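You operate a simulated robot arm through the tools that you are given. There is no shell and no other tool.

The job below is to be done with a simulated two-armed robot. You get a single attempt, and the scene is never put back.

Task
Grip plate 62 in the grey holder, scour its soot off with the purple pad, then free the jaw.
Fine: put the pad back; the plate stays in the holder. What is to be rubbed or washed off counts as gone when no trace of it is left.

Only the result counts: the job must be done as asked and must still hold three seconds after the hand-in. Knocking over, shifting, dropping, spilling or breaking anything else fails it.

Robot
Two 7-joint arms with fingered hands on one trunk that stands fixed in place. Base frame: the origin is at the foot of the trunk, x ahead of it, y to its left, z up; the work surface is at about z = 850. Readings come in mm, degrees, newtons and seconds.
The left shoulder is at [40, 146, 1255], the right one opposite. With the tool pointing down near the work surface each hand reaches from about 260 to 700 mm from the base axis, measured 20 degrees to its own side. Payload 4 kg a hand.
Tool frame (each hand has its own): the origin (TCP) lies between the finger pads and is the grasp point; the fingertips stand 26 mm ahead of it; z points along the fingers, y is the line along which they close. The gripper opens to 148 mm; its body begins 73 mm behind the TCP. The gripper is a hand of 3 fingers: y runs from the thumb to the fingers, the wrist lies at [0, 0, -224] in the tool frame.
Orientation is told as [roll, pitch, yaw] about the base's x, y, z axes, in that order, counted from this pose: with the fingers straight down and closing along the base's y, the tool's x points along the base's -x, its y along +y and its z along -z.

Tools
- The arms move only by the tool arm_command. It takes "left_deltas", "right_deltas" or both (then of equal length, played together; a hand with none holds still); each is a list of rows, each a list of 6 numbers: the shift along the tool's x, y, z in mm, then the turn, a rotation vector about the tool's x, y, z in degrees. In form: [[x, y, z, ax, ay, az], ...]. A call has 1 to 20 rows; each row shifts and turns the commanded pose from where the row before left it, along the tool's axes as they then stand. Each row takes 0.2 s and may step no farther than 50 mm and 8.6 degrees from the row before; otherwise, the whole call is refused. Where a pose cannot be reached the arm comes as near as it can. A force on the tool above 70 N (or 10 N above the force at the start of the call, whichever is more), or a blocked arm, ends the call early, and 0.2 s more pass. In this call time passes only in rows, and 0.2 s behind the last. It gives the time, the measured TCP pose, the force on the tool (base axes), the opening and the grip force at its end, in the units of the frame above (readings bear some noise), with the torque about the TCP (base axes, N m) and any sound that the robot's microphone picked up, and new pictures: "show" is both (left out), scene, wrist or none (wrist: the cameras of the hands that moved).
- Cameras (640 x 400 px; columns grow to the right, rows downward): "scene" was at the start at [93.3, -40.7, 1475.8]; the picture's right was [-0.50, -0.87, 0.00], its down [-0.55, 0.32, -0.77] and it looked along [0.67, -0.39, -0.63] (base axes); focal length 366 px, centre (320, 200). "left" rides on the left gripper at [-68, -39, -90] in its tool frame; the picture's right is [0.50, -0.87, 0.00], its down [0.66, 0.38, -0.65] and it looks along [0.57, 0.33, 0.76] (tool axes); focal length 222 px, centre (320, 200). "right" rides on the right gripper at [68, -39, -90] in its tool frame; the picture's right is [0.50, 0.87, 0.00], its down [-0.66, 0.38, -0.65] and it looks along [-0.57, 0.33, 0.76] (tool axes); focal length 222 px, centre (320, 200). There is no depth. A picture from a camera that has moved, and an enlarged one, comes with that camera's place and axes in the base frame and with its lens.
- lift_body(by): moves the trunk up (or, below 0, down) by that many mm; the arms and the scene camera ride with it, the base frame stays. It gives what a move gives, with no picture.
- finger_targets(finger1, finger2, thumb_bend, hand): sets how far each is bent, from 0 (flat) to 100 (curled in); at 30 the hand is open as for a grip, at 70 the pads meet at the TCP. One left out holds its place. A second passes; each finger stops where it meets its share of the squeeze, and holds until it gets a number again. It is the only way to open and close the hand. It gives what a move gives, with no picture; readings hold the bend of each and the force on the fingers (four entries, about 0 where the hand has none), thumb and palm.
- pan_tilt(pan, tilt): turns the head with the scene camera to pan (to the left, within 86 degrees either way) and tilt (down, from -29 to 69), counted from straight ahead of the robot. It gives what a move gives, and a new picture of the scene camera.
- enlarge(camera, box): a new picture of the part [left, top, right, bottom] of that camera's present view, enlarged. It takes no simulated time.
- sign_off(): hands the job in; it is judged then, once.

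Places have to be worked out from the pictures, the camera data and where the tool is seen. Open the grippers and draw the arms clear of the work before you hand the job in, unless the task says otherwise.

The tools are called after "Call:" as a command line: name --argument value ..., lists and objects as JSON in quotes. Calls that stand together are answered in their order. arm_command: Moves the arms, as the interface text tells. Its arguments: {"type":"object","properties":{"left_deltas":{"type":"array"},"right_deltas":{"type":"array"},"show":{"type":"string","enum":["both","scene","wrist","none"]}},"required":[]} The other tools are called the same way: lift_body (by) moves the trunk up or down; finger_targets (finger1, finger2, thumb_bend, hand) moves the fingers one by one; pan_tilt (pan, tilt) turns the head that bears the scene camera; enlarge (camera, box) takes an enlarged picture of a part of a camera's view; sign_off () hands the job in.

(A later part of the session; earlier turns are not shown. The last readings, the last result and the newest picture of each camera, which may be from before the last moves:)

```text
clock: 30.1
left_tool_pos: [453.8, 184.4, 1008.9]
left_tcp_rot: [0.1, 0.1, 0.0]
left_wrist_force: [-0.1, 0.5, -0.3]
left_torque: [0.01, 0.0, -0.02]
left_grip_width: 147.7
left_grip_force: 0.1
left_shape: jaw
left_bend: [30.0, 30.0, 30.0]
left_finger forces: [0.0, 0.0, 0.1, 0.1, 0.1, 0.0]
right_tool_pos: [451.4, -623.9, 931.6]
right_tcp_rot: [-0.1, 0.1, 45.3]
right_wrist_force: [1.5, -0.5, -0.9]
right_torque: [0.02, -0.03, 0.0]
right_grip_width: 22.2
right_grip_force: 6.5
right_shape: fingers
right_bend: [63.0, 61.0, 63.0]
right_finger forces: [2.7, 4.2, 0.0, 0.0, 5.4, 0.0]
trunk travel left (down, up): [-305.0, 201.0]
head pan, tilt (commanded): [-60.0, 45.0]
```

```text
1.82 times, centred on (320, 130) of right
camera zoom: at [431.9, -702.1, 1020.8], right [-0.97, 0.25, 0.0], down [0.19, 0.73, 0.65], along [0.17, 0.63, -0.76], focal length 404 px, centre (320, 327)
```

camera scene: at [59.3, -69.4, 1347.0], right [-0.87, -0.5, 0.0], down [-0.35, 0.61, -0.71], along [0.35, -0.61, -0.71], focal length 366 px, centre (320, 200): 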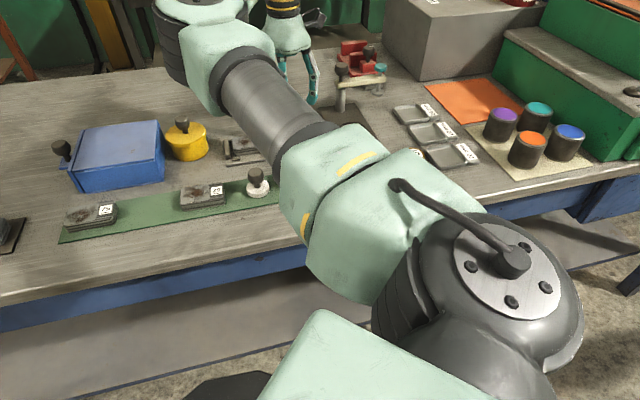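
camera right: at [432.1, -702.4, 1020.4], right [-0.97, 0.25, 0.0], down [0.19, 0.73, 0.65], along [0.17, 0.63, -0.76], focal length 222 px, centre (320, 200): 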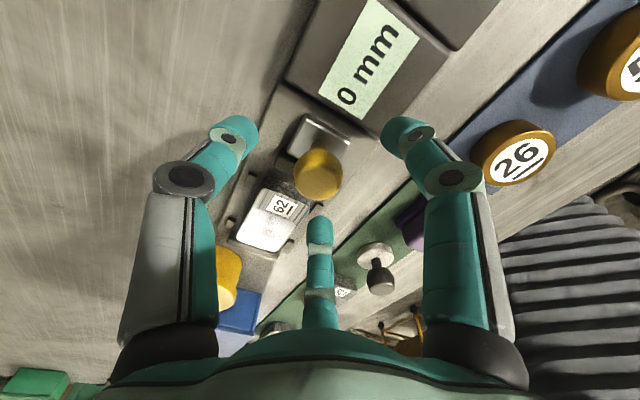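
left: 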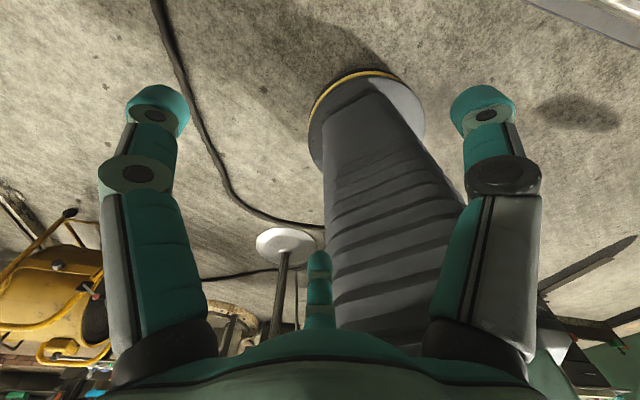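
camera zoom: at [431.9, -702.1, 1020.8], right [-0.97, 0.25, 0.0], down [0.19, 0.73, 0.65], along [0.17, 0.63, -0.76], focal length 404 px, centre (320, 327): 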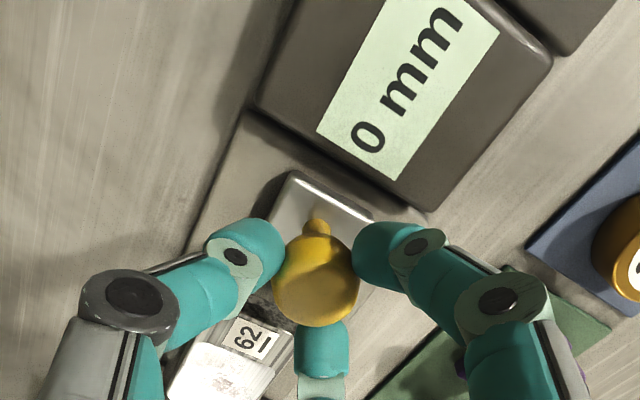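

The knob is held. I push gently along the holder axis (tool -x) and watch the readout and the force.

Call:
arm_command --right_deltas '[[-3, 0, 0, 0, 0, 0], [-4, 0, 0, 0, 0, 0]]' --show "none"

Call:
enlarge --camera "right" --box '[180, 20, 460, 240]'

```text
clock: 30.6
left_tool_pos: [454.0, 185.2, 1009.4]
left_tcp_rot: [0.0, 0.1, 0.0]
left_wrist_force: [0.4, -0.7, -0.5]
left_torque: [0.02, 0.01, -0.01]
left_grip_width: 147.9
left_grip_force: 0.0
left_shape: jaw
left_bend: [30.0, 30.0, 30.0]
left_finger forces: [0.1, 0.0, 0.0, 0.1, 0.1, 0.0]
right_tool_pos: [455.5, -618.7, 931.9]
right_tcp_rot: [-0.1, 0.0, 45.5]
right_wrist_force: [1.6, -2.9, 3.4]
right_torque: [-0.04, -0.05, -0.05]
right_grip_width: 22.1
right_grip_force: 6.9
right_shape: fingers
right_bend: [63.0, 62.0, 63.0]
right_finger forces: [2.6, 3.6, 0.0, 0.0, 6.9, 0.0]
trunk travel left (down, up): [-305.0, 201.0]
head pan, tilt (commanded): [-60.0, 45.0]
```

```text
1.82 times, centred on (320, 130) of right
camera zoom: at [436.9, -696.5, 1020.5], right [-0.97, 0.25, 0.0], down [0.19, 0.73, 0.65], along [0.17, 0.63, -0.76], focal length 404 px, centre (320, 327)
```

zoom: 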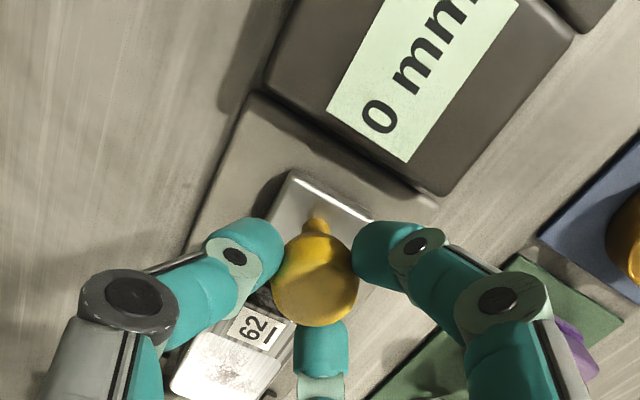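

The slide follows freely with the hand (about 7 mm). I keep pushing toward the plate.

Call:
arm_command --right_deltas '[[-4, 0, 0, 0, 0, 0], [-4, 0, 0, 0, 0, 0], [-4, 0, 0, 0, 0, 0]]' --show "none"

Call:
enlarge --camera "right" --box '[180, 20, 460, 240]'

```text
clock: 31.4
left_tool_pos: [454.6, 185.3, 1008.9]
left_tcp_rot: [0.0, -0.1, 0.0]
left_wrist_force: [0.0, -0.3, 0.8]
left_torque: [0.0, 0.02, -0.02]
left_grip_width: 147.8
left_grip_force: 0.0
left_shape: jaw
left_bend: [30.0, 30.0, 30.0]
left_finger forces: [0.0, 0.0, 0.0, 0.1, 0.0, 0.0]
right_tool_pos: [464.9, -610.4, 930.6]
right_tcp_rot: [0.0, 0.0, 45.5]
right_wrist_force: [3.2, -4.6, 2.3]
right_torque: [-0.14, -0.1, -0.05]
right_grip_width: 22.4
right_grip_force: 6.6
right_shape: fingers
right_bend: [63.0, 62.0, 63.0]
right_finger forces: [2.4, 3.2, 0.0, 0.1, 7.7, 0.0]
trunk travel left (down, up): [-305.0, 201.0]
head pan, tilt (commanded): [-60.0, 45.0]
```

```text
1.82 times, centred on (320, 130) of right
camera zoom: at [445.2, -687.2, 1020.6], right [-0.97, 0.25, 0.0], down [0.19, 0.73, 0.65], along [0.17, 0.63, -0.76], focal length 404 px, centre (320, 327)
```

zoom: 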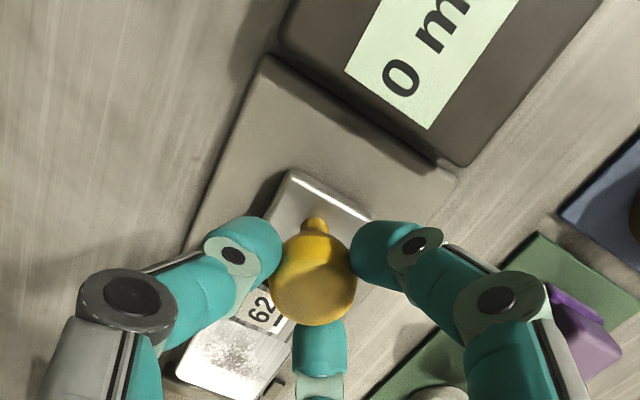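

Sliding well with a small side force; I add a slight sideways correction and go on step by step.

Call:
arm_command --right_deltas '[[-3, -0.4, 0, 0, 0, 0], [-3, -0.1, 0, 0, 0, 0]]' --show "none"

Call:
arm_command --right_deltas '[[-3, -0.1, 0, 0, 0, 0], [-3, -0.1, 0, 0, 0, 0]]' --show "none"

Call:
enlarge --camera "right" --box '[180, 20, 460, 240]'

```text
clock: 32.0
left_tool_pos: [454.2, 185.4, 1009.4]
left_tcp_rot: [-0.1, 0.0, 0.0]
left_wrist_force: [-0.4, 0.6, 0.3]
left_torque: [-0.01, -0.03, 0.01]
left_grip_width: 147.8
left_grip_force: 0.1
left_shape: jaw
left_bend: [30.0, 30.0, 30.0]
left_finger forces: [0.0, 0.0, 0.1, 0.1, 0.1, 0.0]
right_tool_pos: [468.7, -605.7, 932.6]
right_tcp_rot: [0.0, 0.1, 45.4]
right_wrist_force: [1.2, -3.6, 2.0]
right_torque: [-0.12, 0.04, -0.03]
right_grip_width: 22.0
right_grip_force: 5.9
right_shape: fingers
right_bend: [63.0, 62.0, 63.0]
right_finger forces: [3.1, 3.3, 0.0, 0.1, 6.8, 0.0]
trunk travel left (down, up): [-305.0, 201.0]
head pan, tilt (commanded): [-60.0, 45.0]
```

```text
clock: 32.6
left_tool_pos: [453.2, 183.9, 1008.9]
left_tcp_rot: [0.1, 0.0, -0.1]
left_wrist_force: [1.0, 0.4, 1.4]
left_torque: [0.02, -0.03, -0.02]
left_grip_width: 147.9
left_grip_force: 0.0
left_shape: jaw
left_bend: [30.0, 30.0, 30.0]
left_finger forces: [0.0, 0.0, 0.1, 0.0, 0.0, 0.0]
right_tool_pos: [471.1, -604.1, 930.9]
right_tcp_rot: [-0.1, 0.1, 45.3]
right_wrist_force: [-3.6, -9.3, 1.6]
right_torque: [-0.28, 0.1, -0.02]
right_grip_width: 23.9
right_grip_force: 6.0
right_shape: fingers
right_bend: [62.0, 63.0, 62.0]
right_finger forces: [4.6, 1.7, 0.1, 0.0, 6.0, 0.0]
trunk travel left (down, up): [-305.0, 201.0]
head pan, tilt (commanded): [-60.0, 45.0]
```

```text
1.82 times, centred on (320, 130) of right
camera zoom: at [451.1, -680.4, 1020.5], right [-0.97, 0.25, 0.0], down [0.19, 0.73, 0.65], along [0.17, 0.63, -0.76], focal length 404 px, centre (320, 327)
```

zoom: 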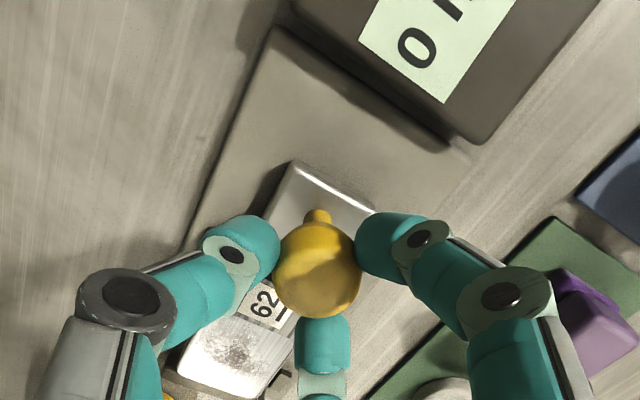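

Resistance has begun (about 9 N) after 28 mm, so the jaw meets the plate. I tighten the grip on the knob and push on.

Call:
finger_targets --hand "right" --finger1 78 --finger2 78 --thumb_bend 78

Call:
arm_command --right_deltas '[[-2, 0, 0, 0, 0, 0], [-2, 0, 0, 0, 0, 0]]' --show "wrist"

Call:
enlarge --camera "right" --box '[180, 20, 460, 240]'

Call:
enlarge --camera "scene" --box '[200, 90, 340, 190]'

```text
clock: 33.6
left_tool_pos: [455.1, 183.2, 1009.9]
left_tcp_rot: [0.1, -0.1, 0.1]
left_wrist_force: [0.8, 0.3, 0.8]
left_torque: [0.0, -0.01, 0.01]
left_grip_width: 148.0
left_grip_force: 0.1
left_shape: jaw
left_bend: [30.0, 30.0, 30.0]
left_finger forces: [0.0, 0.1, 0.0, 0.1, 0.0, 0.0]
right_tool_pos: [472.8, -603.1, 930.4]
right_tcp_rot: [0.0, 0.0, 45.4]
right_wrist_force: [1.4, -11.9, 0.1]
right_torque: [-0.26, 0.06, -0.03]
right_grip_width: 23.3
right_grip_force: 19.8
right_shape: fingers
right_bend: [61.0, 65.0, 65.0]
right_finger forces: [11.5, 9.5, 0.0, 0.0, 19.2, 0.0]
trunk travel left (down, up): [-305.0, 201.0]
head pan, tilt (commanded): [-60.0, 45.0]
```

```text
clock: 34.2
left_tool_pos: [454.3, 183.4, 1009.6]
left_tcp_rot: [0.1, 0.0, 0.1]
left_wrist_force: [0.3, 0.3, -0.2]
left_torque: [0.01, -0.01, 0.03]
left_grip_width: 147.8
left_grip_force: 0.1
left_shape: jaw
left_bend: [30.0, 30.0, 30.0]
left_finger forces: [0.1, 0.1, 0.0, 0.1, 0.0, 0.0]
right_tool_pos: [472.6, -603.6, 931.6]
right_tcp_rot: [0.0, 0.1, 45.3]
right_wrist_force: [-3.9, -15.2, -1.5]
right_torque: [-0.32, 0.23, -0.11]
right_grip_width: 23.6
right_grip_force: 19.0
right_shape: fingers
right_bend: [61.0, 65.0, 65.0]
right_finger forces: [12.2, 8.3, 0.0, 0.0, 16.8, 0.0]
trunk travel left (down, up): [-305.0, 201.0]
head pan, tilt (commanded): [-60.0, 45.0]
camera right: at [453.7, -679.4, 1019.7], right [-0.97, 0.25, 0.0], down [0.19, 0.73, 0.65], along [0.17, 0.63, -0.76], focal length 222 px, centre (320, 200)
```

right: 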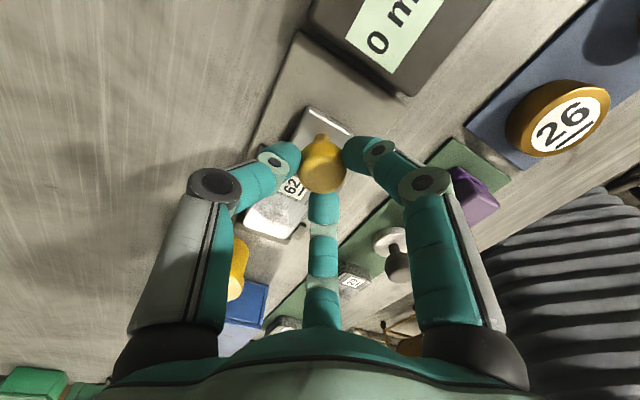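

```text
1.82 times, centred on (320, 130) of right
camera zoom: at [453.7, -679.4, 1019.7], right [-0.97, 0.25, 0.0], down [0.19, 0.73, 0.65], along [0.17, 0.63, -0.76], focal length 404 px, centre (320, 327)
```

zoom: 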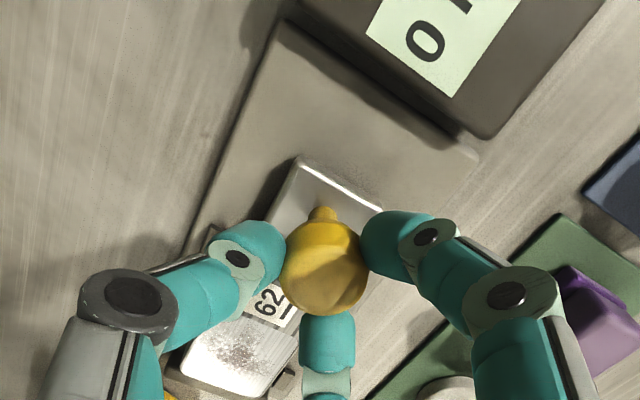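

```text
4.00 times, centred on (270, 140) of scene
camera zoom: at [59.0, -71.4, 1346.9], right [-0.87, -0.5, 0.0], down [-0.35, 0.61, -0.71], along [0.35, -0.61, -0.71], focal length 1464 px, centre (520, 440)
```

zoom: 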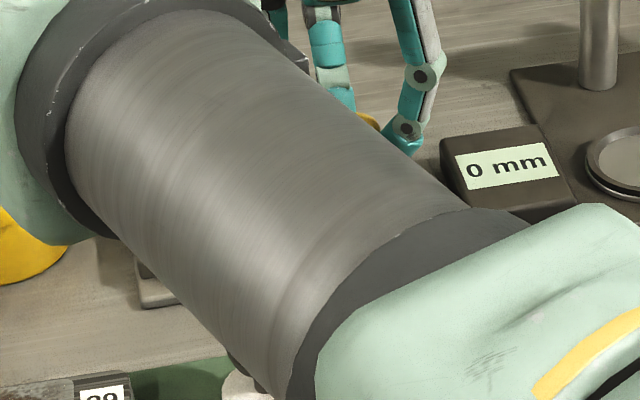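

The jaw resists at about 13 N and no longer moves. I push harder in small steps, listening for a latch sound.

Call:
arm_command --right_deltas '[[-3, -1, 0, 0, 0, 0], [-3, 0, 0, 0, 0, 0]]' --show "none"

Call:
enlarge --camera "right" --box '[180, 20, 460, 240]'

```text
clock: 34.9
left_tool_pos: [452.6, 183.1, 1010.3]
left_tcp_rot: [0.1, -0.1, 0.1]
left_wrist_force: [0.1, -0.1, -0.7]
left_torque: [0.04, -0.02, 0.01]
left_grip_width: 147.7
left_grip_force: 0.1
left_shape: jaw
left_bend: [30.0, 30.0, 30.0]
left_finger forces: [0.0, 0.0, 0.0, 0.0, 0.1, 0.0]
right_tool_pos: [481.6, -595.8, 931.9]
right_tcp_rot: [0.0, 0.0, 45.7]
right_wrist_force: [-7.5, -13.6, 3.4]
right_torque: [-0.4, 0.49, 0.04]
right_grip_width: 26.3
right_grip_force: 15.4
right_shape: fingers
right_bend: [55.0, 71.0, 66.0]
right_finger forces: [17.3, 2.7, 0.0, 0.0, 10.4, 0.0]
trunk travel left (down, up): [-305.0, 201.0]
head pan, tilt (commanded): [-60.0, 45.0]
```

```text
1.82 times, centred on (320, 130) of right
camera zoom: at [462.0, -672.5, 1020.4], right [-0.97, 0.25, 0.0], down [0.19, 0.73, 0.65], along [0.16, 0.63, -0.76], focal length 404 px, centre (320, 327)
```

zoom: 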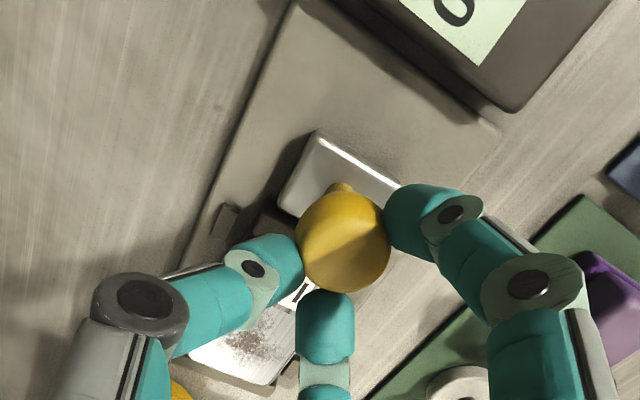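

The jaw stopped after about 26 mm against the plate and the knob began to slip in my fingers, so plate, jaw and stop are in contact. I release the knob and check whether the jaw stays.

Call:
finger_targets --hand "right" --finger1 46 --finger2 48 --thumb_bend 46

Call:
enlarge --camera "right" --box '[180, 20, 460, 240]'

```text
clock: 35.9
left_tool_pos: [453.3, 185.3, 1009.2]
left_tcp_rot: [0.0, -0.1, 0.0]
left_wrist_force: [0.5, 0.0, -0.1]
left_torque: [-0.01, 0.01, -0.01]
left_grip_width: 147.9
left_grip_force: 0.1
left_shape: jaw
left_bend: [30.0, 30.0, 30.0]
left_finger forces: [0.1, 0.1, 0.0, 0.0, 0.0, 0.0]
right_tool_pos: [480.9, -594.0, 930.7]
right_tcp_rot: [0.0, 0.0, 45.4]
right_wrist_force: [0.2, 0.4, -0.1]
right_torque: [-0.02, -0.04, 0.01]
right_grip_width: 74.8
right_grip_force: 0.0
right_shape: fingers
right_bend: [46.0, 48.0, 46.0]
right_finger forces: [0.1, 0.0, 0.1, 0.0, 0.1, 0.1]
trunk travel left (down, up): [-305.0, 201.0]
head pan, tilt (commanded): [-60.0, 45.0]
```

```text
1.82 times, centred on (320, 130) of right
camera zoom: at [461.6, -671.7, 1020.2], right [-0.97, 0.25, 0.0], down [0.19, 0.73, 0.65], along [0.17, 0.63, -0.76], focal length 404 px, centre (320, 327)
```

zoom: 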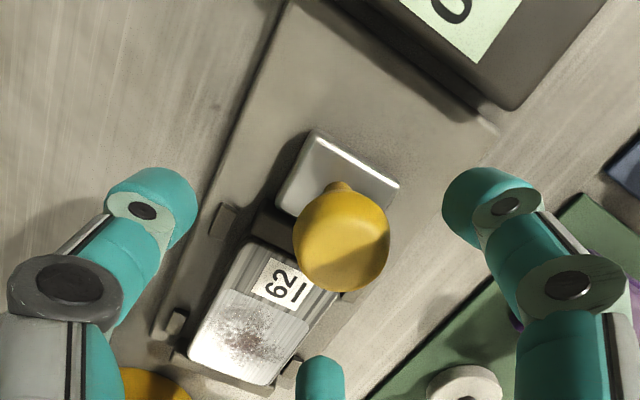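

The jaw stays put after release. I rise and look at the clamped plate from above.

Call:
arm_command --right_deltas '[[0, 0, -30, 0, 0, 0], [0, 0, -35, 0, 0, 0]]' --show "wrist"

Call:
enlarge --camera "right" --box '[220, 60, 400, 220]'

Call:
enlarge --camera "scene" --box '[200, 90, 340, 190]'

```text
clock: 36.5
left_tool_pos: [453.0, 185.6, 1009.5]
left_tcp_rot: [0.0, 0.0, 0.0]
left_wrist_force: [-0.4, 0.3, 0.5]
left_torque: [-0.01, -0.02, 0.0]
left_grip_width: 148.2
left_grip_force: 0.0
left_shape: jaw
left_bend: [30.0, 30.0, 30.0]
left_finger forces: [0.0, 0.1, 0.0, 0.0, 0.0, 0.1]
right_tool_pos: [478.8, -596.5, 998.7]
right_tcp_rot: [-0.3, 0.0, 45.4]
right_wrist_force: [-0.3, -0.6, 0.4]
right_torque: [0.03, 0.0, 0.0]
right_grip_width: 74.6
right_grip_force: 0.1
right_shape: fingers
right_bend: [46.0, 48.0, 46.0]
right_finger forces: [0.1, 0.0, 0.0, 0.1, 0.1, 0.1]
trunk travel left (down, up): [-305.0, 201.0]
head pan, tilt (commanded): [-60.0, 45.0]
camera right: at [457.9, -673.2, 1088.2], right [-0.97, 0.25, 0.0], down [0.19, 0.73, 0.65], along [0.17, 0.63, -0.76], focal length 222 px, centre (320, 200)
```

right: 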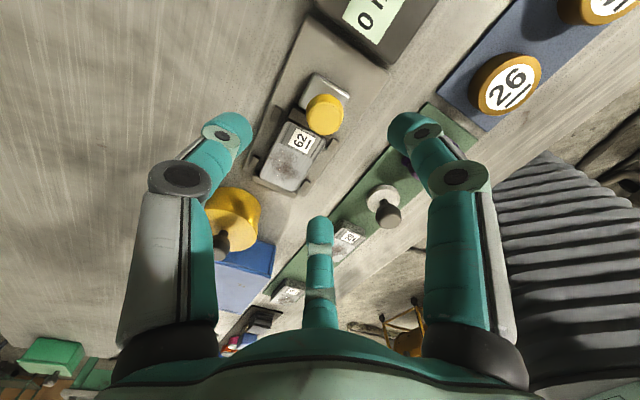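

```text
2.50 times, centred on (310, 140) of right
camera zoom: at [457.9, -673.2, 1088.2], right [-0.97, 0.25, 0.0], down [0.19, 0.73, 0.65], along [0.17, 0.63, -0.76], focal length 555 px, centre (345, 350)
```

zoom: 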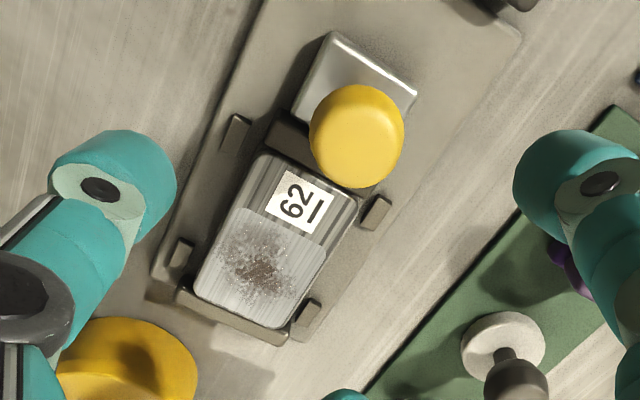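

```text
4.00 times, centred on (270, 140) of scene
camera zoom: at [59.0, -68.0, 1347.1], right [-0.87, -0.5, 0.0], down [-0.35, 0.61, -0.71], along [0.35, -0.61, -0.71], focal length 1464 px, centre (520, 440)
```

zoom: 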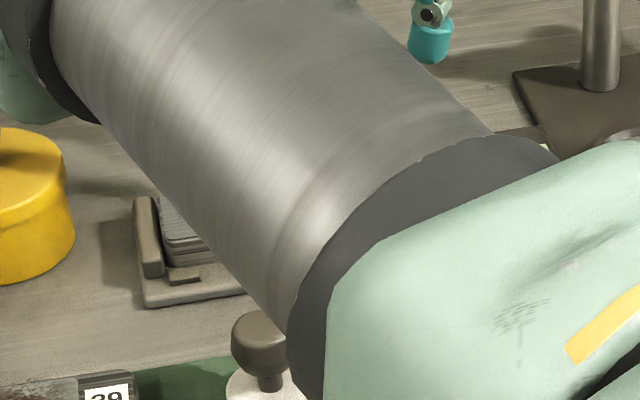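

The plate is held between jaw and stop. Now I go above the purple pad at about (369, -516).

Call:
arm_command --right_deltas '[[6.8, 44.8, 0, 0, 0, 0], [6.8, 44.8, 0, 0, 0, 0], [6.7, 44.9, 0, 0, 0, 0]]' --show "both"

Call:
enlarge --camera "right" --box '[180, 0, 460, 220]'

Call:
enlarge --camera "scene" --box '[200, 90, 380, 220]'

```text
clock: 37.2
left_tool_pos: [453.1, 185.0, 1008.8]
left_tcp_rot: [-0.1, -0.1, 0.0]
left_wrist_force: [-0.4, 0.4, 0.6]
left_torque: [0.01, 0.0, -0.01]
left_grip_width: 147.9
left_grip_force: 0.1
left_shape: jaw
left_bend: [30.0, 30.0, 30.0]
left_finger forces: [0.0, 0.0, 0.1, 0.0, 0.0, 0.0]
right_tool_pos: [366.5, -515.1, 1000.5]
right_tcp_rot: [-0.1, 0.0, 45.5]
right_wrist_force: [-0.2, -0.3, -0.2]
right_torque: [0.0, -0.01, 0.02]
right_grip_width: 74.7
right_grip_force: 0.0
right_shape: fingers
right_bend: [46.0, 48.0, 46.0]
right_finger forces: [0.0, 0.0, 0.1, 0.0, 0.0, 0.1]
trunk travel left (down, up): [-305.0, 201.0]
head pan, tilt (commanded): [-60.0, 45.0]
camera scene: at [59.2, -67.6, 1347.1], right [-0.87, -0.5, 0.0], down [-0.35, 0.61, -0.71], along [0.35, -0.61, -0.71], focal length 366 px, centre (320, 200)
camera right: at [347.8, -590.7, 1089.6], right [-0.97, 0.25, 0.0], down [0.19, 0.73, 0.65], along [0.16, 0.63, -0.76], focal length 222 px, centre (320, 200)
```

scene: 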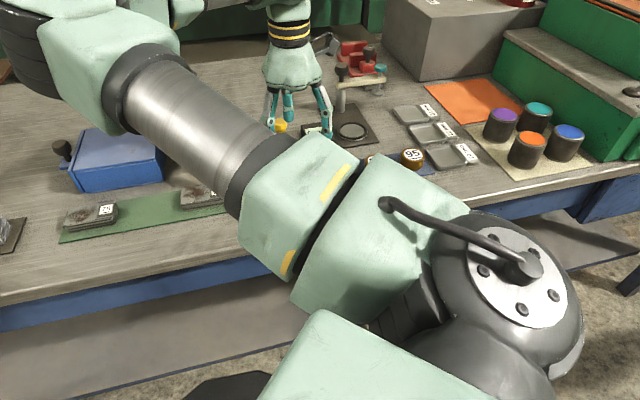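
right: 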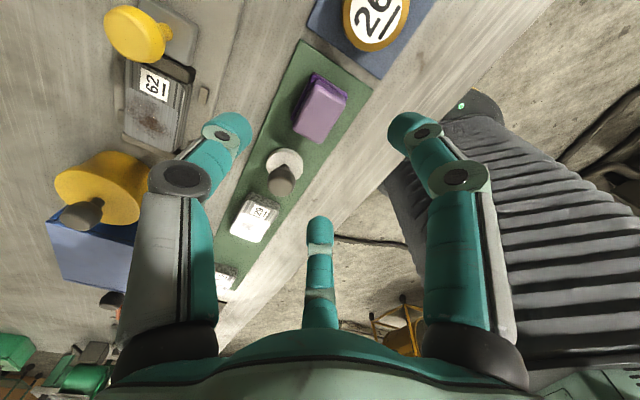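

```text
1.82 times, centred on (320, 110) of right
camera zoom: at [347.8, -590.7, 1089.6], right [-0.97, 0.25, 0.0], down [0.19, 0.73, 0.65], along [0.16, 0.63, -0.76], focal length 404 px, centre (320, 364)
```

zoom: 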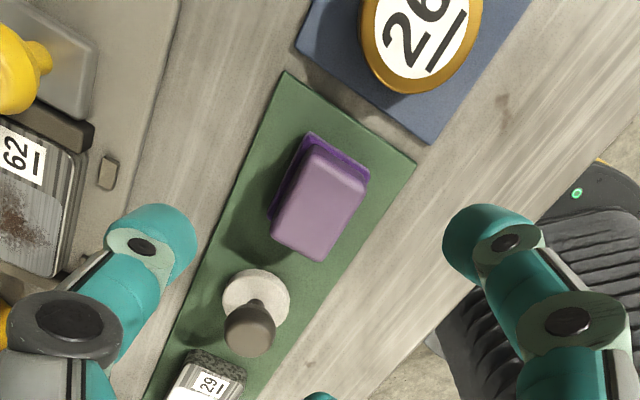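

```text
3.08 times, centred on (290, 155) of scene
camera zoom: at [59.2, -67.6, 1347.1], right [-0.87, -0.5, 0.0], down [-0.35, 0.61, -0.71], along [0.35, -0.61, -0.71], focal length 1126 px, centre (412, 338)
```

zoom: 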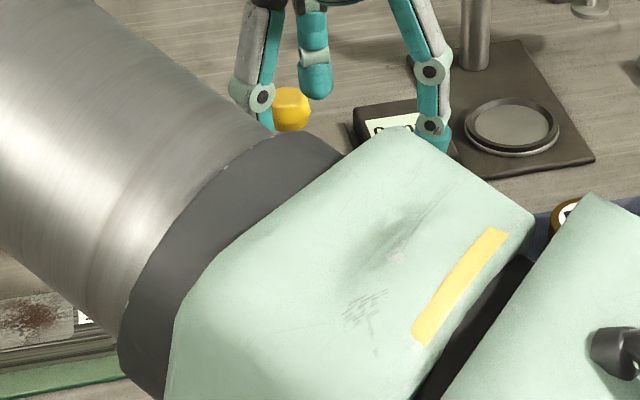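

The pad's top centre is at about (367, -519, 877), 49 x 33 mm and 25 high, aligned with the tray. I position with the TCP 14 mm to its near side, descend to z ≈ 935 and look.

Call:
arm_command --right_deltas '[[0.9, 12.8, 0, 0, 0, -1.2], [0, 0, 33, 0, 0, 0], [0, 0, 33, 0, 0, 0]]' --show "wrist"

Call:
enlarge --camera "right" --box '[180, 20, 460, 240]'

Call:
enlarge --camera "scene" --box '[200, 90, 380, 220]'

```text
clock: 38.0
left_tool_pos: [453.5, 183.9, 1008.9]
left_tcp_rot: [0.0, 0.1, 0.0]
left_wrist_force: [-0.4, -0.1, -0.6]
left_torque: [0.02, 0.01, 0.01]
left_grip_width: 148.0
left_grip_force: 0.0
left_shape: jaw
left_bend: [30.0, 30.0, 30.0]
left_finger forces: [0.0, 0.1, 0.0, 0.0, 0.1, 0.0]
right_tool_pos: [359.3, -506.9, 929.8]
right_tcp_rot: [0.0, 0.0, 46.5]
right_wrist_force: [-0.3, -0.2, 0.4]
right_torque: [-0.01, 0.01, 0.05]
right_grip_width: 75.0
right_grip_force: 0.0
right_shape: fingers
right_bend: [46.0, 48.0, 46.0]
right_finger forces: [0.0, 0.0, 0.1, 0.1, 0.1, 0.0]
trunk travel left (down, up): [-305.0, 201.0]
head pan, tilt (commanded): [-60.0, 45.0]
camera right: at [341.7, -584.5, 1019.1], right [-0.97, 0.23, 0.0], down [0.18, 0.74, 0.65], along [0.15, 0.64, -0.76], focal length 222 px, centre (320, 200)
```

right: 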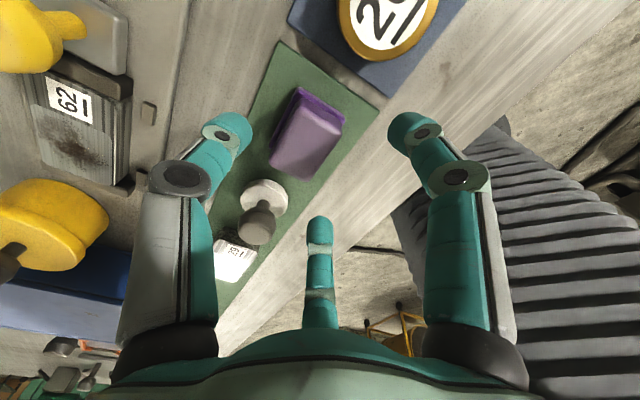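

```text
1.82 times, centred on (320, 130) of right
camera zoom: at [341.7, -584.5, 1019.1], right [-0.97, 0.23, 0.0], down [0.18, 0.74, 0.65], along [0.15, 0.64, -0.76], focal length 404 px, centre (320, 327)
```

zoom: 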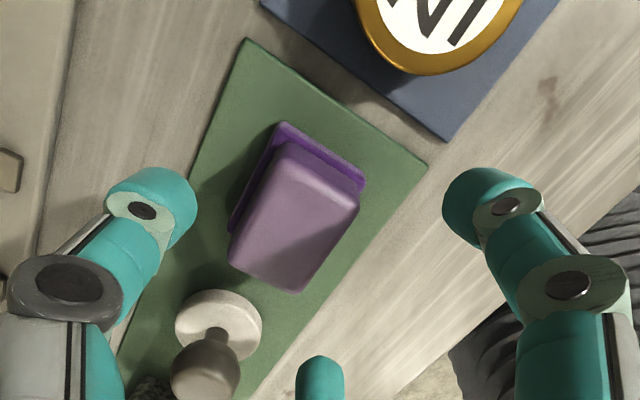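

```text
3.08 times, centred on (290, 155) of scene
camera zoom: at [60.5, -69.1, 1347.0], right [-0.87, -0.5, 0.0], down [-0.35, 0.61, -0.71], along [0.35, -0.61, -0.71], focal length 1126 px, centre (412, 338)
```

zoom: 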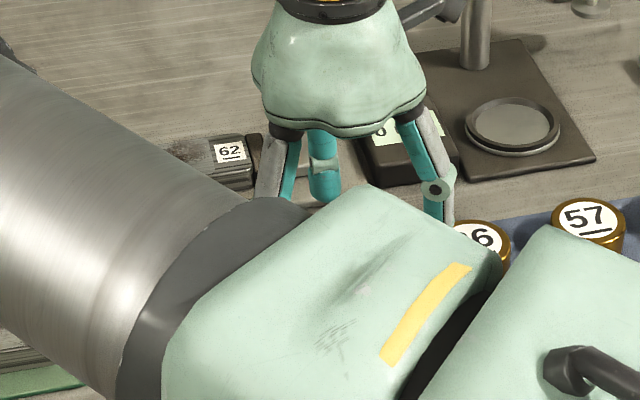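

I zoom on the pad to measure its offset precisely.

Call:
enlarge --camera "right" --box '[250, 70, 350, 190]'

```text
3.33 times, centred on (300, 130) of right
camera zoom: at [341.7, -584.5, 1019.1], right [-0.97, 0.23, 0.0], down [0.18, 0.74, 0.65], along [0.15, 0.64, -0.76], focal length 740 px, centre (387, 433)
```

zoom: 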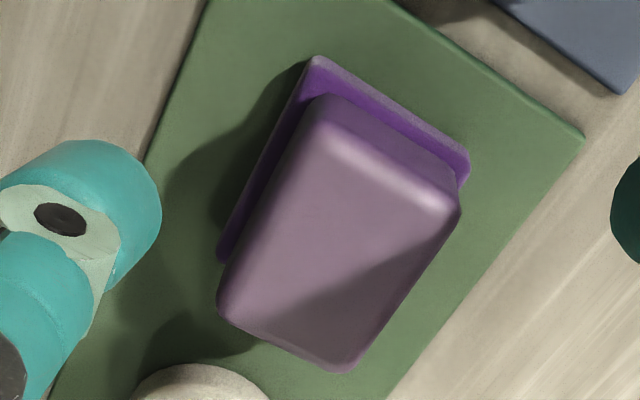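

Pad body 46 x 32 mm on a 54 x 38 mm purple base; it sits at tool (-3, -11). I correct and descend to TCP z ≈ 898.

Call:
arm_command --right_deltas '[[-3.1, 3.5, 0, 0, 0, 0], [0, 0, 16, 0, 0, 0], [0, 0, 15, 0, 0, 0]]' --show "wrist"

Call:
enlarge --camera "right" --box '[200, 60, 400, 220]'

```text
clock: 38.9
left_tool_pos: [454.5, 184.7, 1009.0]
left_tcp_rot: [0.1, 0.1, 0.0]
left_wrist_force: [0.3, 0.3, -0.3]
left_torque: [-0.05, -0.03, -0.04]
left_grip_width: 147.8
left_grip_force: 0.1
left_shape: jaw
left_bend: [30.0, 30.0, 30.0]
left_finger forces: [0.0, 0.0, 0.1, 0.0, 0.0, 0.0]
right_tool_pos: [358.9, -503.6, 898.4]
right_tcp_rot: [-0.1, 0.0, 46.6]
right_wrist_force: [0.1, 0.2, 0.4]
right_torque: [-0.01, 0.0, 0.01]
right_grip_width: 74.9
right_grip_force: 0.1
right_shape: fingers
right_bend: [46.0, 48.0, 46.0]
right_finger forces: [0.0, 0.0, 0.0, 0.1, 0.0, 0.1]
trunk travel left (down, up): [-305.0, 201.0]
head pan, tilt (commanded): [-60.0, 45.0]
camera right: at [341.9, -580.0, 987.8], right [-0.97, 0.23, 0.0], down [0.18, 0.74, 0.65], along [0.15, 0.64, -0.76], focal length 222 px, centre (320, 200)
```

right: 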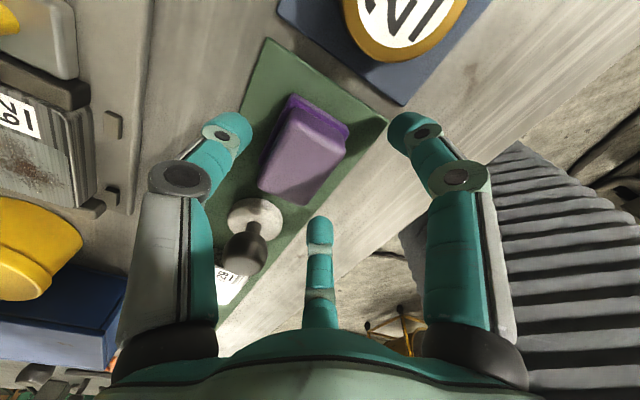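

```text
2.50 times, centred on (300, 140) of right
camera zoom: at [341.9, -580.0, 987.8], right [-0.97, 0.23, 0.0], down [0.18, 0.74, 0.65], along [0.15, 0.64, -0.76], focal length 555 px, centre (370, 350)
```

zoom: 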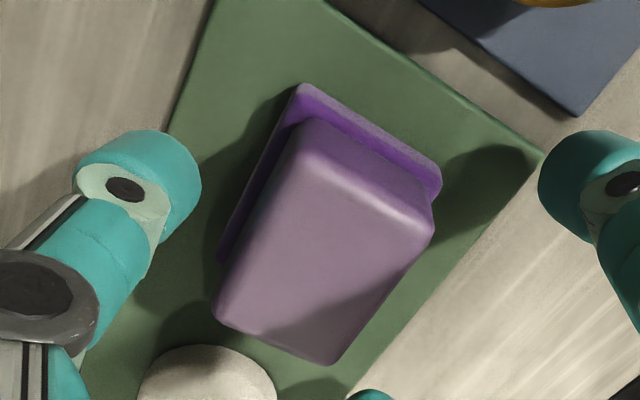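

The pad is centred at tool (-1, -13). I close the thumb to near contact and bring the fingers in.

Call:
finger_targets --hand "right" --finger1 60 --finger2 60 --thumb_bend 52

Call:
enlarge --camera "right" --box '[200, 60, 400, 220]'

```text
clock: 39.9
left_tool_pos: [454.7, 184.7, 1008.9]
left_tcp_rot: [0.0, 0.0, 0.0]
left_wrist_force: [1.2, -0.5, 0.1]
left_torque: [0.0, 0.0, -0.03]
left_grip_width: 147.9
left_grip_force: 0.1
left_shape: jaw
left_bend: [30.0, 30.0, 30.0]
left_finger forces: [0.1, 0.1, 0.0, 0.0, 0.0, 0.1]
right_tool_pos: [359.3, -501.9, 899.0]
right_tcp_rot: [-0.1, 0.0, 46.6]
right_wrist_force: [-0.2, -0.5, -0.5]
right_torque: [-0.04, -0.02, -0.02]
right_grip_width: 43.5
right_grip_force: 0.0
right_shape: fingers
right_bend: [60.0, 60.0, 52.0]
right_finger forces: [0.0, 0.1, 0.0, 0.1, 0.0, 0.0]
trunk travel left (down, up): [-305.0, 201.0]
head pan, tilt (commanded): [-60.0, 45.0]
```

```text
2.50 times, centred on (300, 140) of right
camera zoom: at [341.8, -580.1, 987.9], right [-0.97, 0.23, 0.0], down [0.18, 0.74, 0.65], along [0.15, 0.63, -0.76], focal length 555 px, centre (370, 350)
```

zoom: 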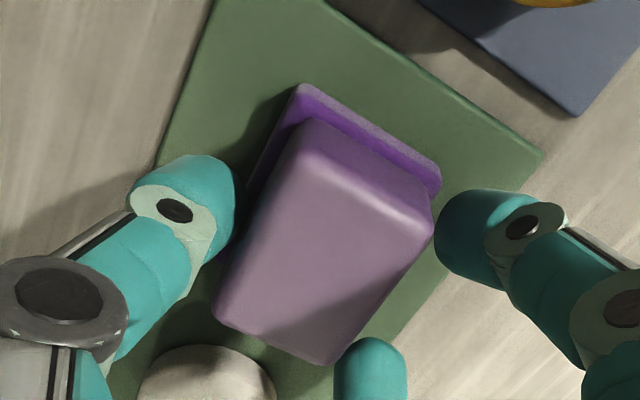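

No contact yet and the pad is undisturbed. I close further.

Call:
finger_targets --hand "right" --finger1 67 --finger2 67 --thumb_bend 54

Call:
finger_targets --hand "right" --finger1 80 --finger2 80 --thumb_bend 70

Call:
enlarge --camera "right" --box '[200, 60, 400, 220]'

```text
clock: 40.9
left_tool_pos: [454.1, 185.7, 1007.4]
left_tcp_rot: [0.0, 0.0, -0.1]
left_wrist_force: [0.8, 1.2, -0.5]
left_torque: [-0.03, -0.02, 0.03]
left_grip_width: 147.9
left_grip_force: 0.0
left_shape: jaw
left_bend: [30.0, 30.0, 30.0]
left_finger forces: [0.0, 0.0, 0.0, 0.0, 0.0, 0.0]
right_tool_pos: [360.3, -503.1, 899.3]
right_tcp_rot: [-0.1, 0.0, 46.6]
right_wrist_force: [-0.7, -0.2, 0.1]
right_torque: [0.0, 0.0, -0.01]
right_grip_width: 34.5
right_grip_force: 1.8
right_shape: fingers
right_bend: [65.0, 66.0, 53.0]
right_finger forces: [1.1, 0.9, 0.1, 0.1, 1.7, 0.1]
trunk travel left (down, up): [-305.0, 201.0]
head pan, tilt (commanded): [-60.0, 45.0]
```

```text
clock: 41.9
left_tool_pos: [454.3, 186.4, 1009.9]
left_tcp_rot: [-0.1, 0.0, 0.1]
left_wrist_force: [0.8, -0.3, 0.2]
left_torque: [0.01, 0.02, -0.02]
left_grip_width: 147.8
left_grip_force: 0.2
left_shape: jaw
left_bend: [30.0, 30.0, 30.0]
left_finger forces: [0.1, 0.0, 0.0, 0.1, 0.0, 0.0]
right_tool_pos: [360.1, -503.1, 898.4]
right_tcp_rot: [0.0, 0.0, 46.6]
right_wrist_force: [0.3, 0.4, 0.5]
right_torque: [-0.01, 0.03, -0.03]
right_grip_width: 29.7
right_grip_force: 22.6
right_shape: fingers
right_bend: [73.0, 74.0, 58.0]
right_finger forces: [13.9, 13.7, 0.0, 0.1, 18.3, 0.1]
trunk travel left (down, up): [-305.0, 201.0]
head pan, tilt (commanded): [-60.0, 45.0]
```

```text
2.50 times, centred on (300, 140) of right
camera zoom: at [341.8, -580.0, 987.9], right [-0.97, 0.23, 0.0], down [0.18, 0.74, 0.65], along [0.15, 0.63, -0.76], focal length 555 px, centre (370, 350)
```

zoom: 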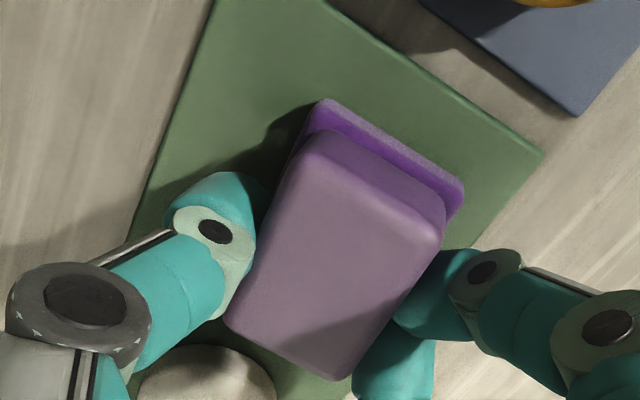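

The pad is gripped (18/14/14 N), having shifted about 5 mm toward the fingers. I lift it slowly and check.

Call:
arm_command --right_deltas '[[0, 0, -6, 0, 0, 0], [0, 0, -14, 0, 0, 0], [0, 0, -30, 0, 0, 0]]' --show "wrist"

Call:
enlarge --camera "right" --box '[200, 60, 400, 220]'

Call:
enlarge --camera "scene" --box '[200, 90, 380, 220]'

```text
clock: 42.6
left_tool_pos: [453.0, 185.2, 1008.8]
left_tcp_rot: [0.0, 0.0, 0.0]
left_wrist_force: [-0.3, 0.0, 0.1]
left_torque: [-0.04, -0.01, -0.03]
left_grip_width: 147.7
left_grip_force: 0.1
left_shape: jaw
left_bend: [30.0, 30.0, 30.0]
left_finger forces: [0.0, 0.0, 0.0, 0.0, 0.1, 0.0]
right_tool_pos: [362.3, -503.4, 951.7]
right_tcp_rot: [-0.1, 0.0, 46.6]
right_wrist_force: [0.1, -0.1, -0.3]
right_torque: [0.0, -0.01, -0.02]
right_grip_width: 29.7
right_grip_force: 23.1
right_shape: fingers
right_bend: [73.0, 74.0, 58.0]
right_finger forces: [14.0, 13.8, 0.0, 0.1, 18.5, 0.1]
trunk travel left (down, up): [-305.0, 201.0]
head pan, tilt (commanded): [-60.0, 45.0]
camera right: at [344.2, -580.0, 1040.4], right [-0.97, 0.23, 0.0], down [0.17, 0.74, 0.65], along [0.15, 0.63, -0.76], focal length 222 px, centre (320, 200)
```

right: 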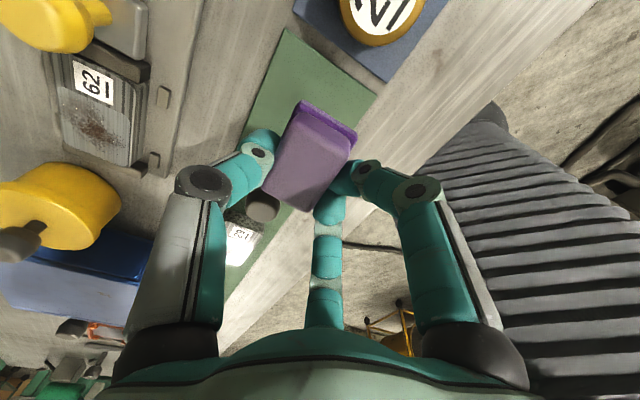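

```text
2.50 times, centred on (300, 140) of right
camera zoom: at [344.2, -580.0, 1040.4], right [-0.97, 0.23, 0.0], down [0.17, 0.74, 0.65], along [0.15, 0.63, -0.76], focal length 555 px, centre (370, 350)
```

zoom: 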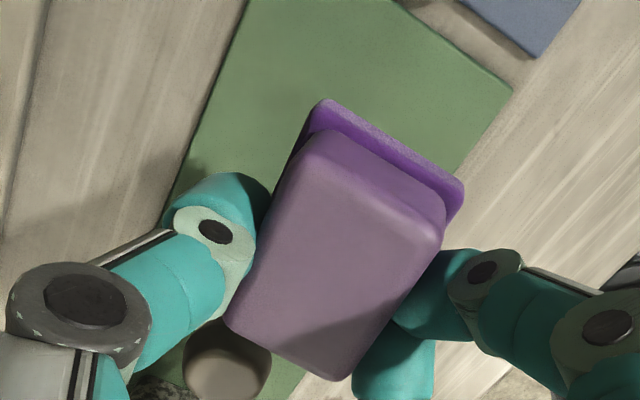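

```text
3.08 times, centred on (290, 155) of scene
camera zoom: at [59.1, -67.9, 1347.2], right [-0.87, -0.5, 0.0], down [-0.35, 0.61, -0.71], along [0.35, -0.61, -0.71], focal length 1126 px, centre (412, 338)
```

zoom: 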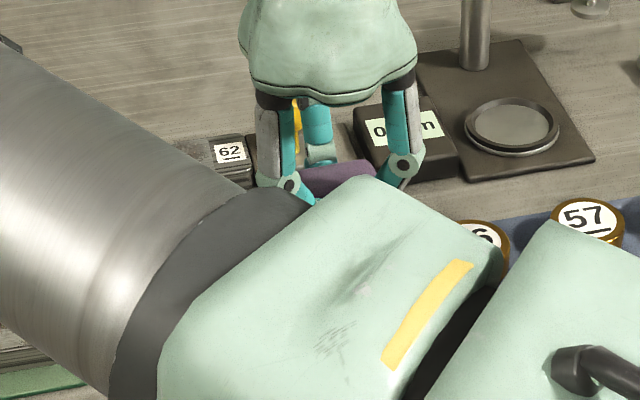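

The pad is held firmly, no slip. The plate's soot panel is centred at about (531, -549); I lift, turn back to the holder's angle and carry the pad over it.

Call:
arm_command --right_deltas '[[0, 0, -33, 0, 0, 1.2], [-20.9, -36, 0, 0, 0, 0], [-20.9, -36, 0, 0, 0, 0], [-20.9, -36, 0, 0, 0, 0], [-20.9, -36, 0, 0, 0, 0]]' --show "both"

Call:
enlarge --camera "right" --box '[180, 20, 460, 240]'

Call:
enlarge --camera "scene" --box '[200, 60, 360, 170]'

```text
clock: 43.9
left_tool_pos: [454.5, 183.0, 1009.0]
left_tcp_rot: [0.2, 0.1, 0.0]
left_wrist_force: [0.4, -0.3, -0.1]
left_torque: [0.02, -0.02, -0.02]
left_grip_width: 147.8
left_grip_force: 0.0
left_shape: jaw
left_bend: [30.0, 30.0, 30.0]
left_finger forces: [0.1, 0.0, 0.0, 0.1, 0.1, 0.0]
right_tool_pos: [523.8, -543.0, 982.2]
right_tcp_rot: [0.0, 0.1, 45.4]
right_wrist_force: [-0.1, 0.1, -1.1]
right_torque: [0.05, 0.0, -0.02]
right_grip_width: 29.8
right_grip_force: 23.0
right_shape: fingers
right_bend: [73.0, 74.0, 58.0]
right_finger forces: [14.2, 14.1, 0.0, 0.0, 18.3, 0.1]
trunk travel left (down, up): [-305.0, 201.0]
head pan, tilt (commanded): [-60.0, 45.0]
camera scene: at [60.8, -69.9, 1346.9], right [-0.87, -0.5, 0.0], down [-0.35, 0.61, -0.71], along [0.35, -0.61, -0.71], focal length 366 px, centre (320, 200)
camera right: at [504.3, -620.7, 1072.1], right [-0.97, 0.25, 0.0], down [0.19, 0.73, 0.65], along [0.16, 0.63, -0.76], focal length 222 px, centre (320, 200)
```

scene: 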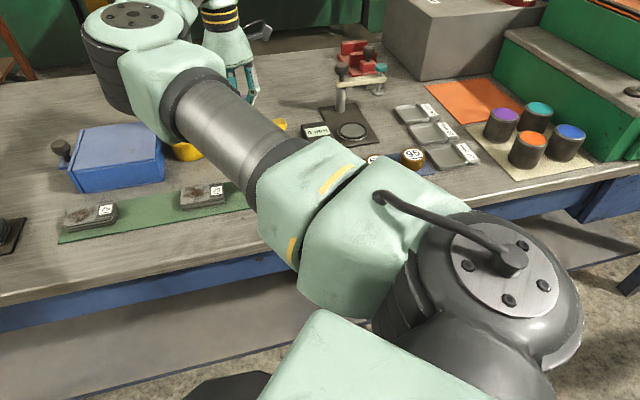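
right: 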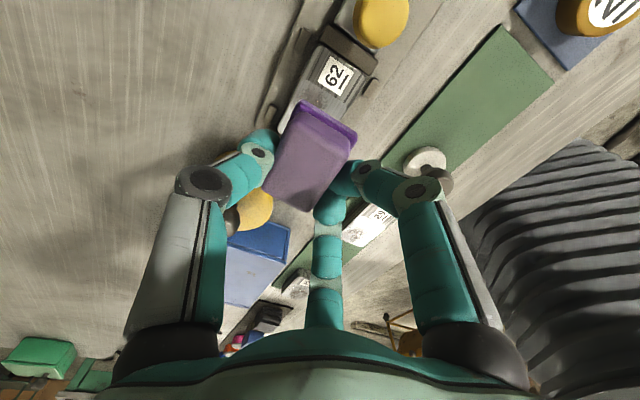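

```text
1.82 times, centred on (320, 130) of right
camera zoom: at [504.3, -620.7, 1072.1], right [-0.97, 0.25, 0.0], down [0.19, 0.73, 0.65], along [0.16, 0.63, -0.76], focal length 404 px, centre (320, 327)
```

zoom: 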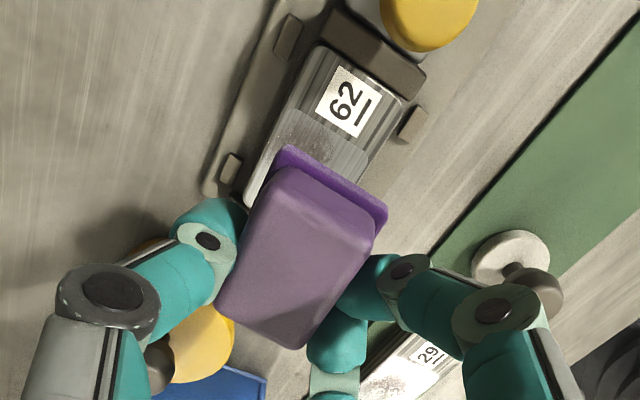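

```text
3.64 times, centred on (280, 115) of scene
camera zoom: at [60.8, -69.9, 1346.9], right [-0.87, -0.5, 0.0], down [-0.35, 0.61, -0.71], along [0.35, -0.61, -0.71], focal length 1331 px, centre (466, 509)
```

zoom: 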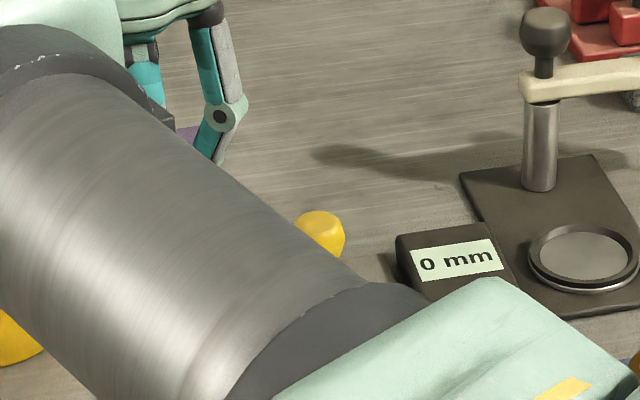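

The pad is aligned over the soot panel. I descend to near contact, then step down to a light press.

Call:
arm_command --right_deltas '[[0, 0, 26, 0, 0, 0], [0, 0, 25, 0, 0, 0], [0, 0, 3, 0, 0, 0], [0, 0, 2, 0, 0, 0]]' --show "none"

Call:
enlarge --camera "right" --box '[180, 20, 460, 240]'

```text
clock: 44.9
left_tool_pos: [453.9, 183.5, 1007.9]
left_tcp_rot: [-0.1, 0.0, 0.0]
left_wrist_force: [-0.6, 0.9, -0.1]
left_torque: [0.02, -0.02, 0.01]
left_grip_width: 148.0
left_grip_force: 0.0
left_shape: jaw
left_bend: [30.0, 30.0, 30.0]
left_finger forces: [0.1, 0.0, 0.1, 0.0, 0.1, 0.1]
right_tool_pos: [523.1, -545.5, 927.0]
right_tcp_rot: [-0.1, 0.0, 45.5]
right_wrist_force: [0.8, -0.1, -0.2]
right_torque: [0.05, 0.01, 0.0]
right_grip_width: 29.8
right_grip_force: 23.2
right_shape: fingers
right_bend: [73.0, 74.0, 58.0]
right_finger forces: [14.3, 14.2, 0.0, 0.0, 18.3, 0.0]
trunk travel left (down, up): [-305.0, 201.0]
head pan, tilt (commanded): [-60.0, 45.0]
```

```text
1.82 times, centred on (320, 130) of right
camera zoom: at [503.6, -621.0, 1015.8], right [-0.97, 0.25, 0.0], down [0.19, 0.73, 0.65], along [0.17, 0.63, -0.76], focal length 404 px, centre (320, 327)
```

zoom: 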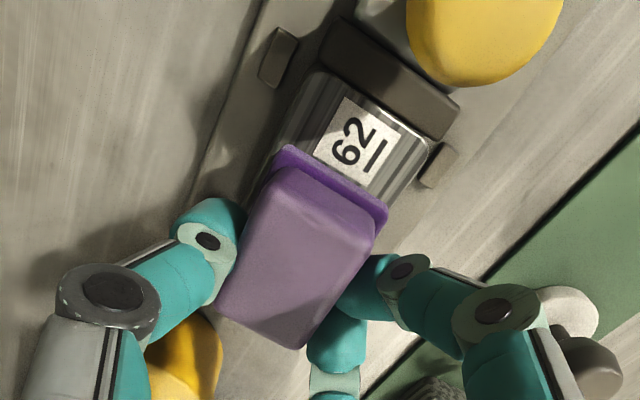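

No contact yet at z 927. I continue in 1.5–2 mm steps.

Call:
arm_command --right_deltas '[[0, 0, 2, 0, 0, 0], [0, 0, 1.5, 0, 0, 0], [0, 0, 1.5, 0, 0, 0]]' --show "none"

```text
clock: 45.6
left_tool_pos: [455.4, 185.6, 1007.7]
left_tcp_rot: [0.0, 0.0, 0.0]
left_wrist_force: [-0.4, 0.5, 0.8]
left_torque: [-0.01, 0.01, 0.01]
left_grip_width: 147.6
left_grip_force: 0.1
left_shape: jaw
left_bend: [30.0, 30.0, 30.0]
left_finger forces: [0.0, 0.0, 0.1, 0.0, 0.0, 0.0]
right_tool_pos: [521.7, -544.2, 923.5]
right_tcp_rot: [0.0, 0.1, 45.4]
right_wrist_force: [0.0, -0.6, -0.5]
right_torque: [0.02, 0.01, 0.0]
right_grip_width: 29.8
right_grip_force: 23.2
right_shape: fingers
right_bend: [73.0, 74.0, 58.0]
right_finger forces: [14.3, 14.3, 0.0, 0.0, 18.3, 0.2]
trunk travel left (down, up): [-305.0, 201.0]
head pan, tilt (commanded): [-60.0, 45.0]
```

Still free at 923.5; I step further down.

Call:
arm_command --right_deltas '[[0, 0, 1.5, 0, 0, 0], [0, 0, 1.5, 0, 0, 0]]' --show "none"

```text
clock: 46.2
left_tool_pos: [453.3, 185.8, 1008.7]
left_tcp_rot: [0.0, 0.0, 0.0]
left_wrist_force: [0.2, 0.4, 0.4]
left_torque: [-0.01, -0.02, -0.01]
left_grip_width: 147.7
left_grip_force: 0.0
left_shape: jaw
left_bend: [30.0, 30.0, 30.0]
left_finger forces: [0.1, 0.0, 0.1, 0.0, 0.1, 0.0]
right_tool_pos: [521.5, -542.3, 919.7]
right_tcp_rot: [-0.2, -0.1, 45.4]
right_wrist_force: [1.5, -0.1, 4.3]
right_torque: [-0.1, -0.12, 0.04]
right_grip_width: 29.4
right_grip_force: 23.9
right_shape: fingers
right_bend: [73.0, 74.0, 58.0]
right_finger forces: [14.7, 14.4, 0.1, 0.0, 18.8, 0.1]
trunk travel left (down, up): [-305.0, 201.0]
head pan, tilt (commanded): [-60.0, 45.0]
```

Contact at z ≈ 920 with 4 N. I press a little more, then begin scrubbing strokes.

Call:
arm_command --right_deltas '[[0, 0, 2, 0, 0, 0]]' --show "none"

```text
clock: 46.6
left_tool_pos: [453.5, 184.8, 1009.3]
left_tcp_rot: [-0.1, 0.1, 0.0]
left_wrist_force: [0.4, -1.3, -0.2]
left_torque: [0.0, 0.03, 0.01]
left_grip_width: 148.1
left_grip_force: 0.1
left_shape: jaw
left_bend: [30.0, 30.0, 30.0]
left_finger forces: [0.0, 0.0, 0.0, 0.1, 0.0, 0.1]
right_tool_pos: [522.3, -544.0, 918.9]
right_tcp_rot: [-0.3, 0.0, 45.5]
right_wrist_force: [0.4, 1.0, 10.5]
right_torque: [-0.19, -0.22, 0.01]
right_grip_width: 29.4
right_grip_force: 25.5
right_shape: fingers
right_bend: [74.0, 74.0, 59.0]
right_finger forces: [15.7, 15.8, 0.0, 0.0, 19.1, 0.0]
trunk travel left (down, up): [-305.0, 201.0]
head pan, tilt (commanded): [-60.0, 45.0]
```

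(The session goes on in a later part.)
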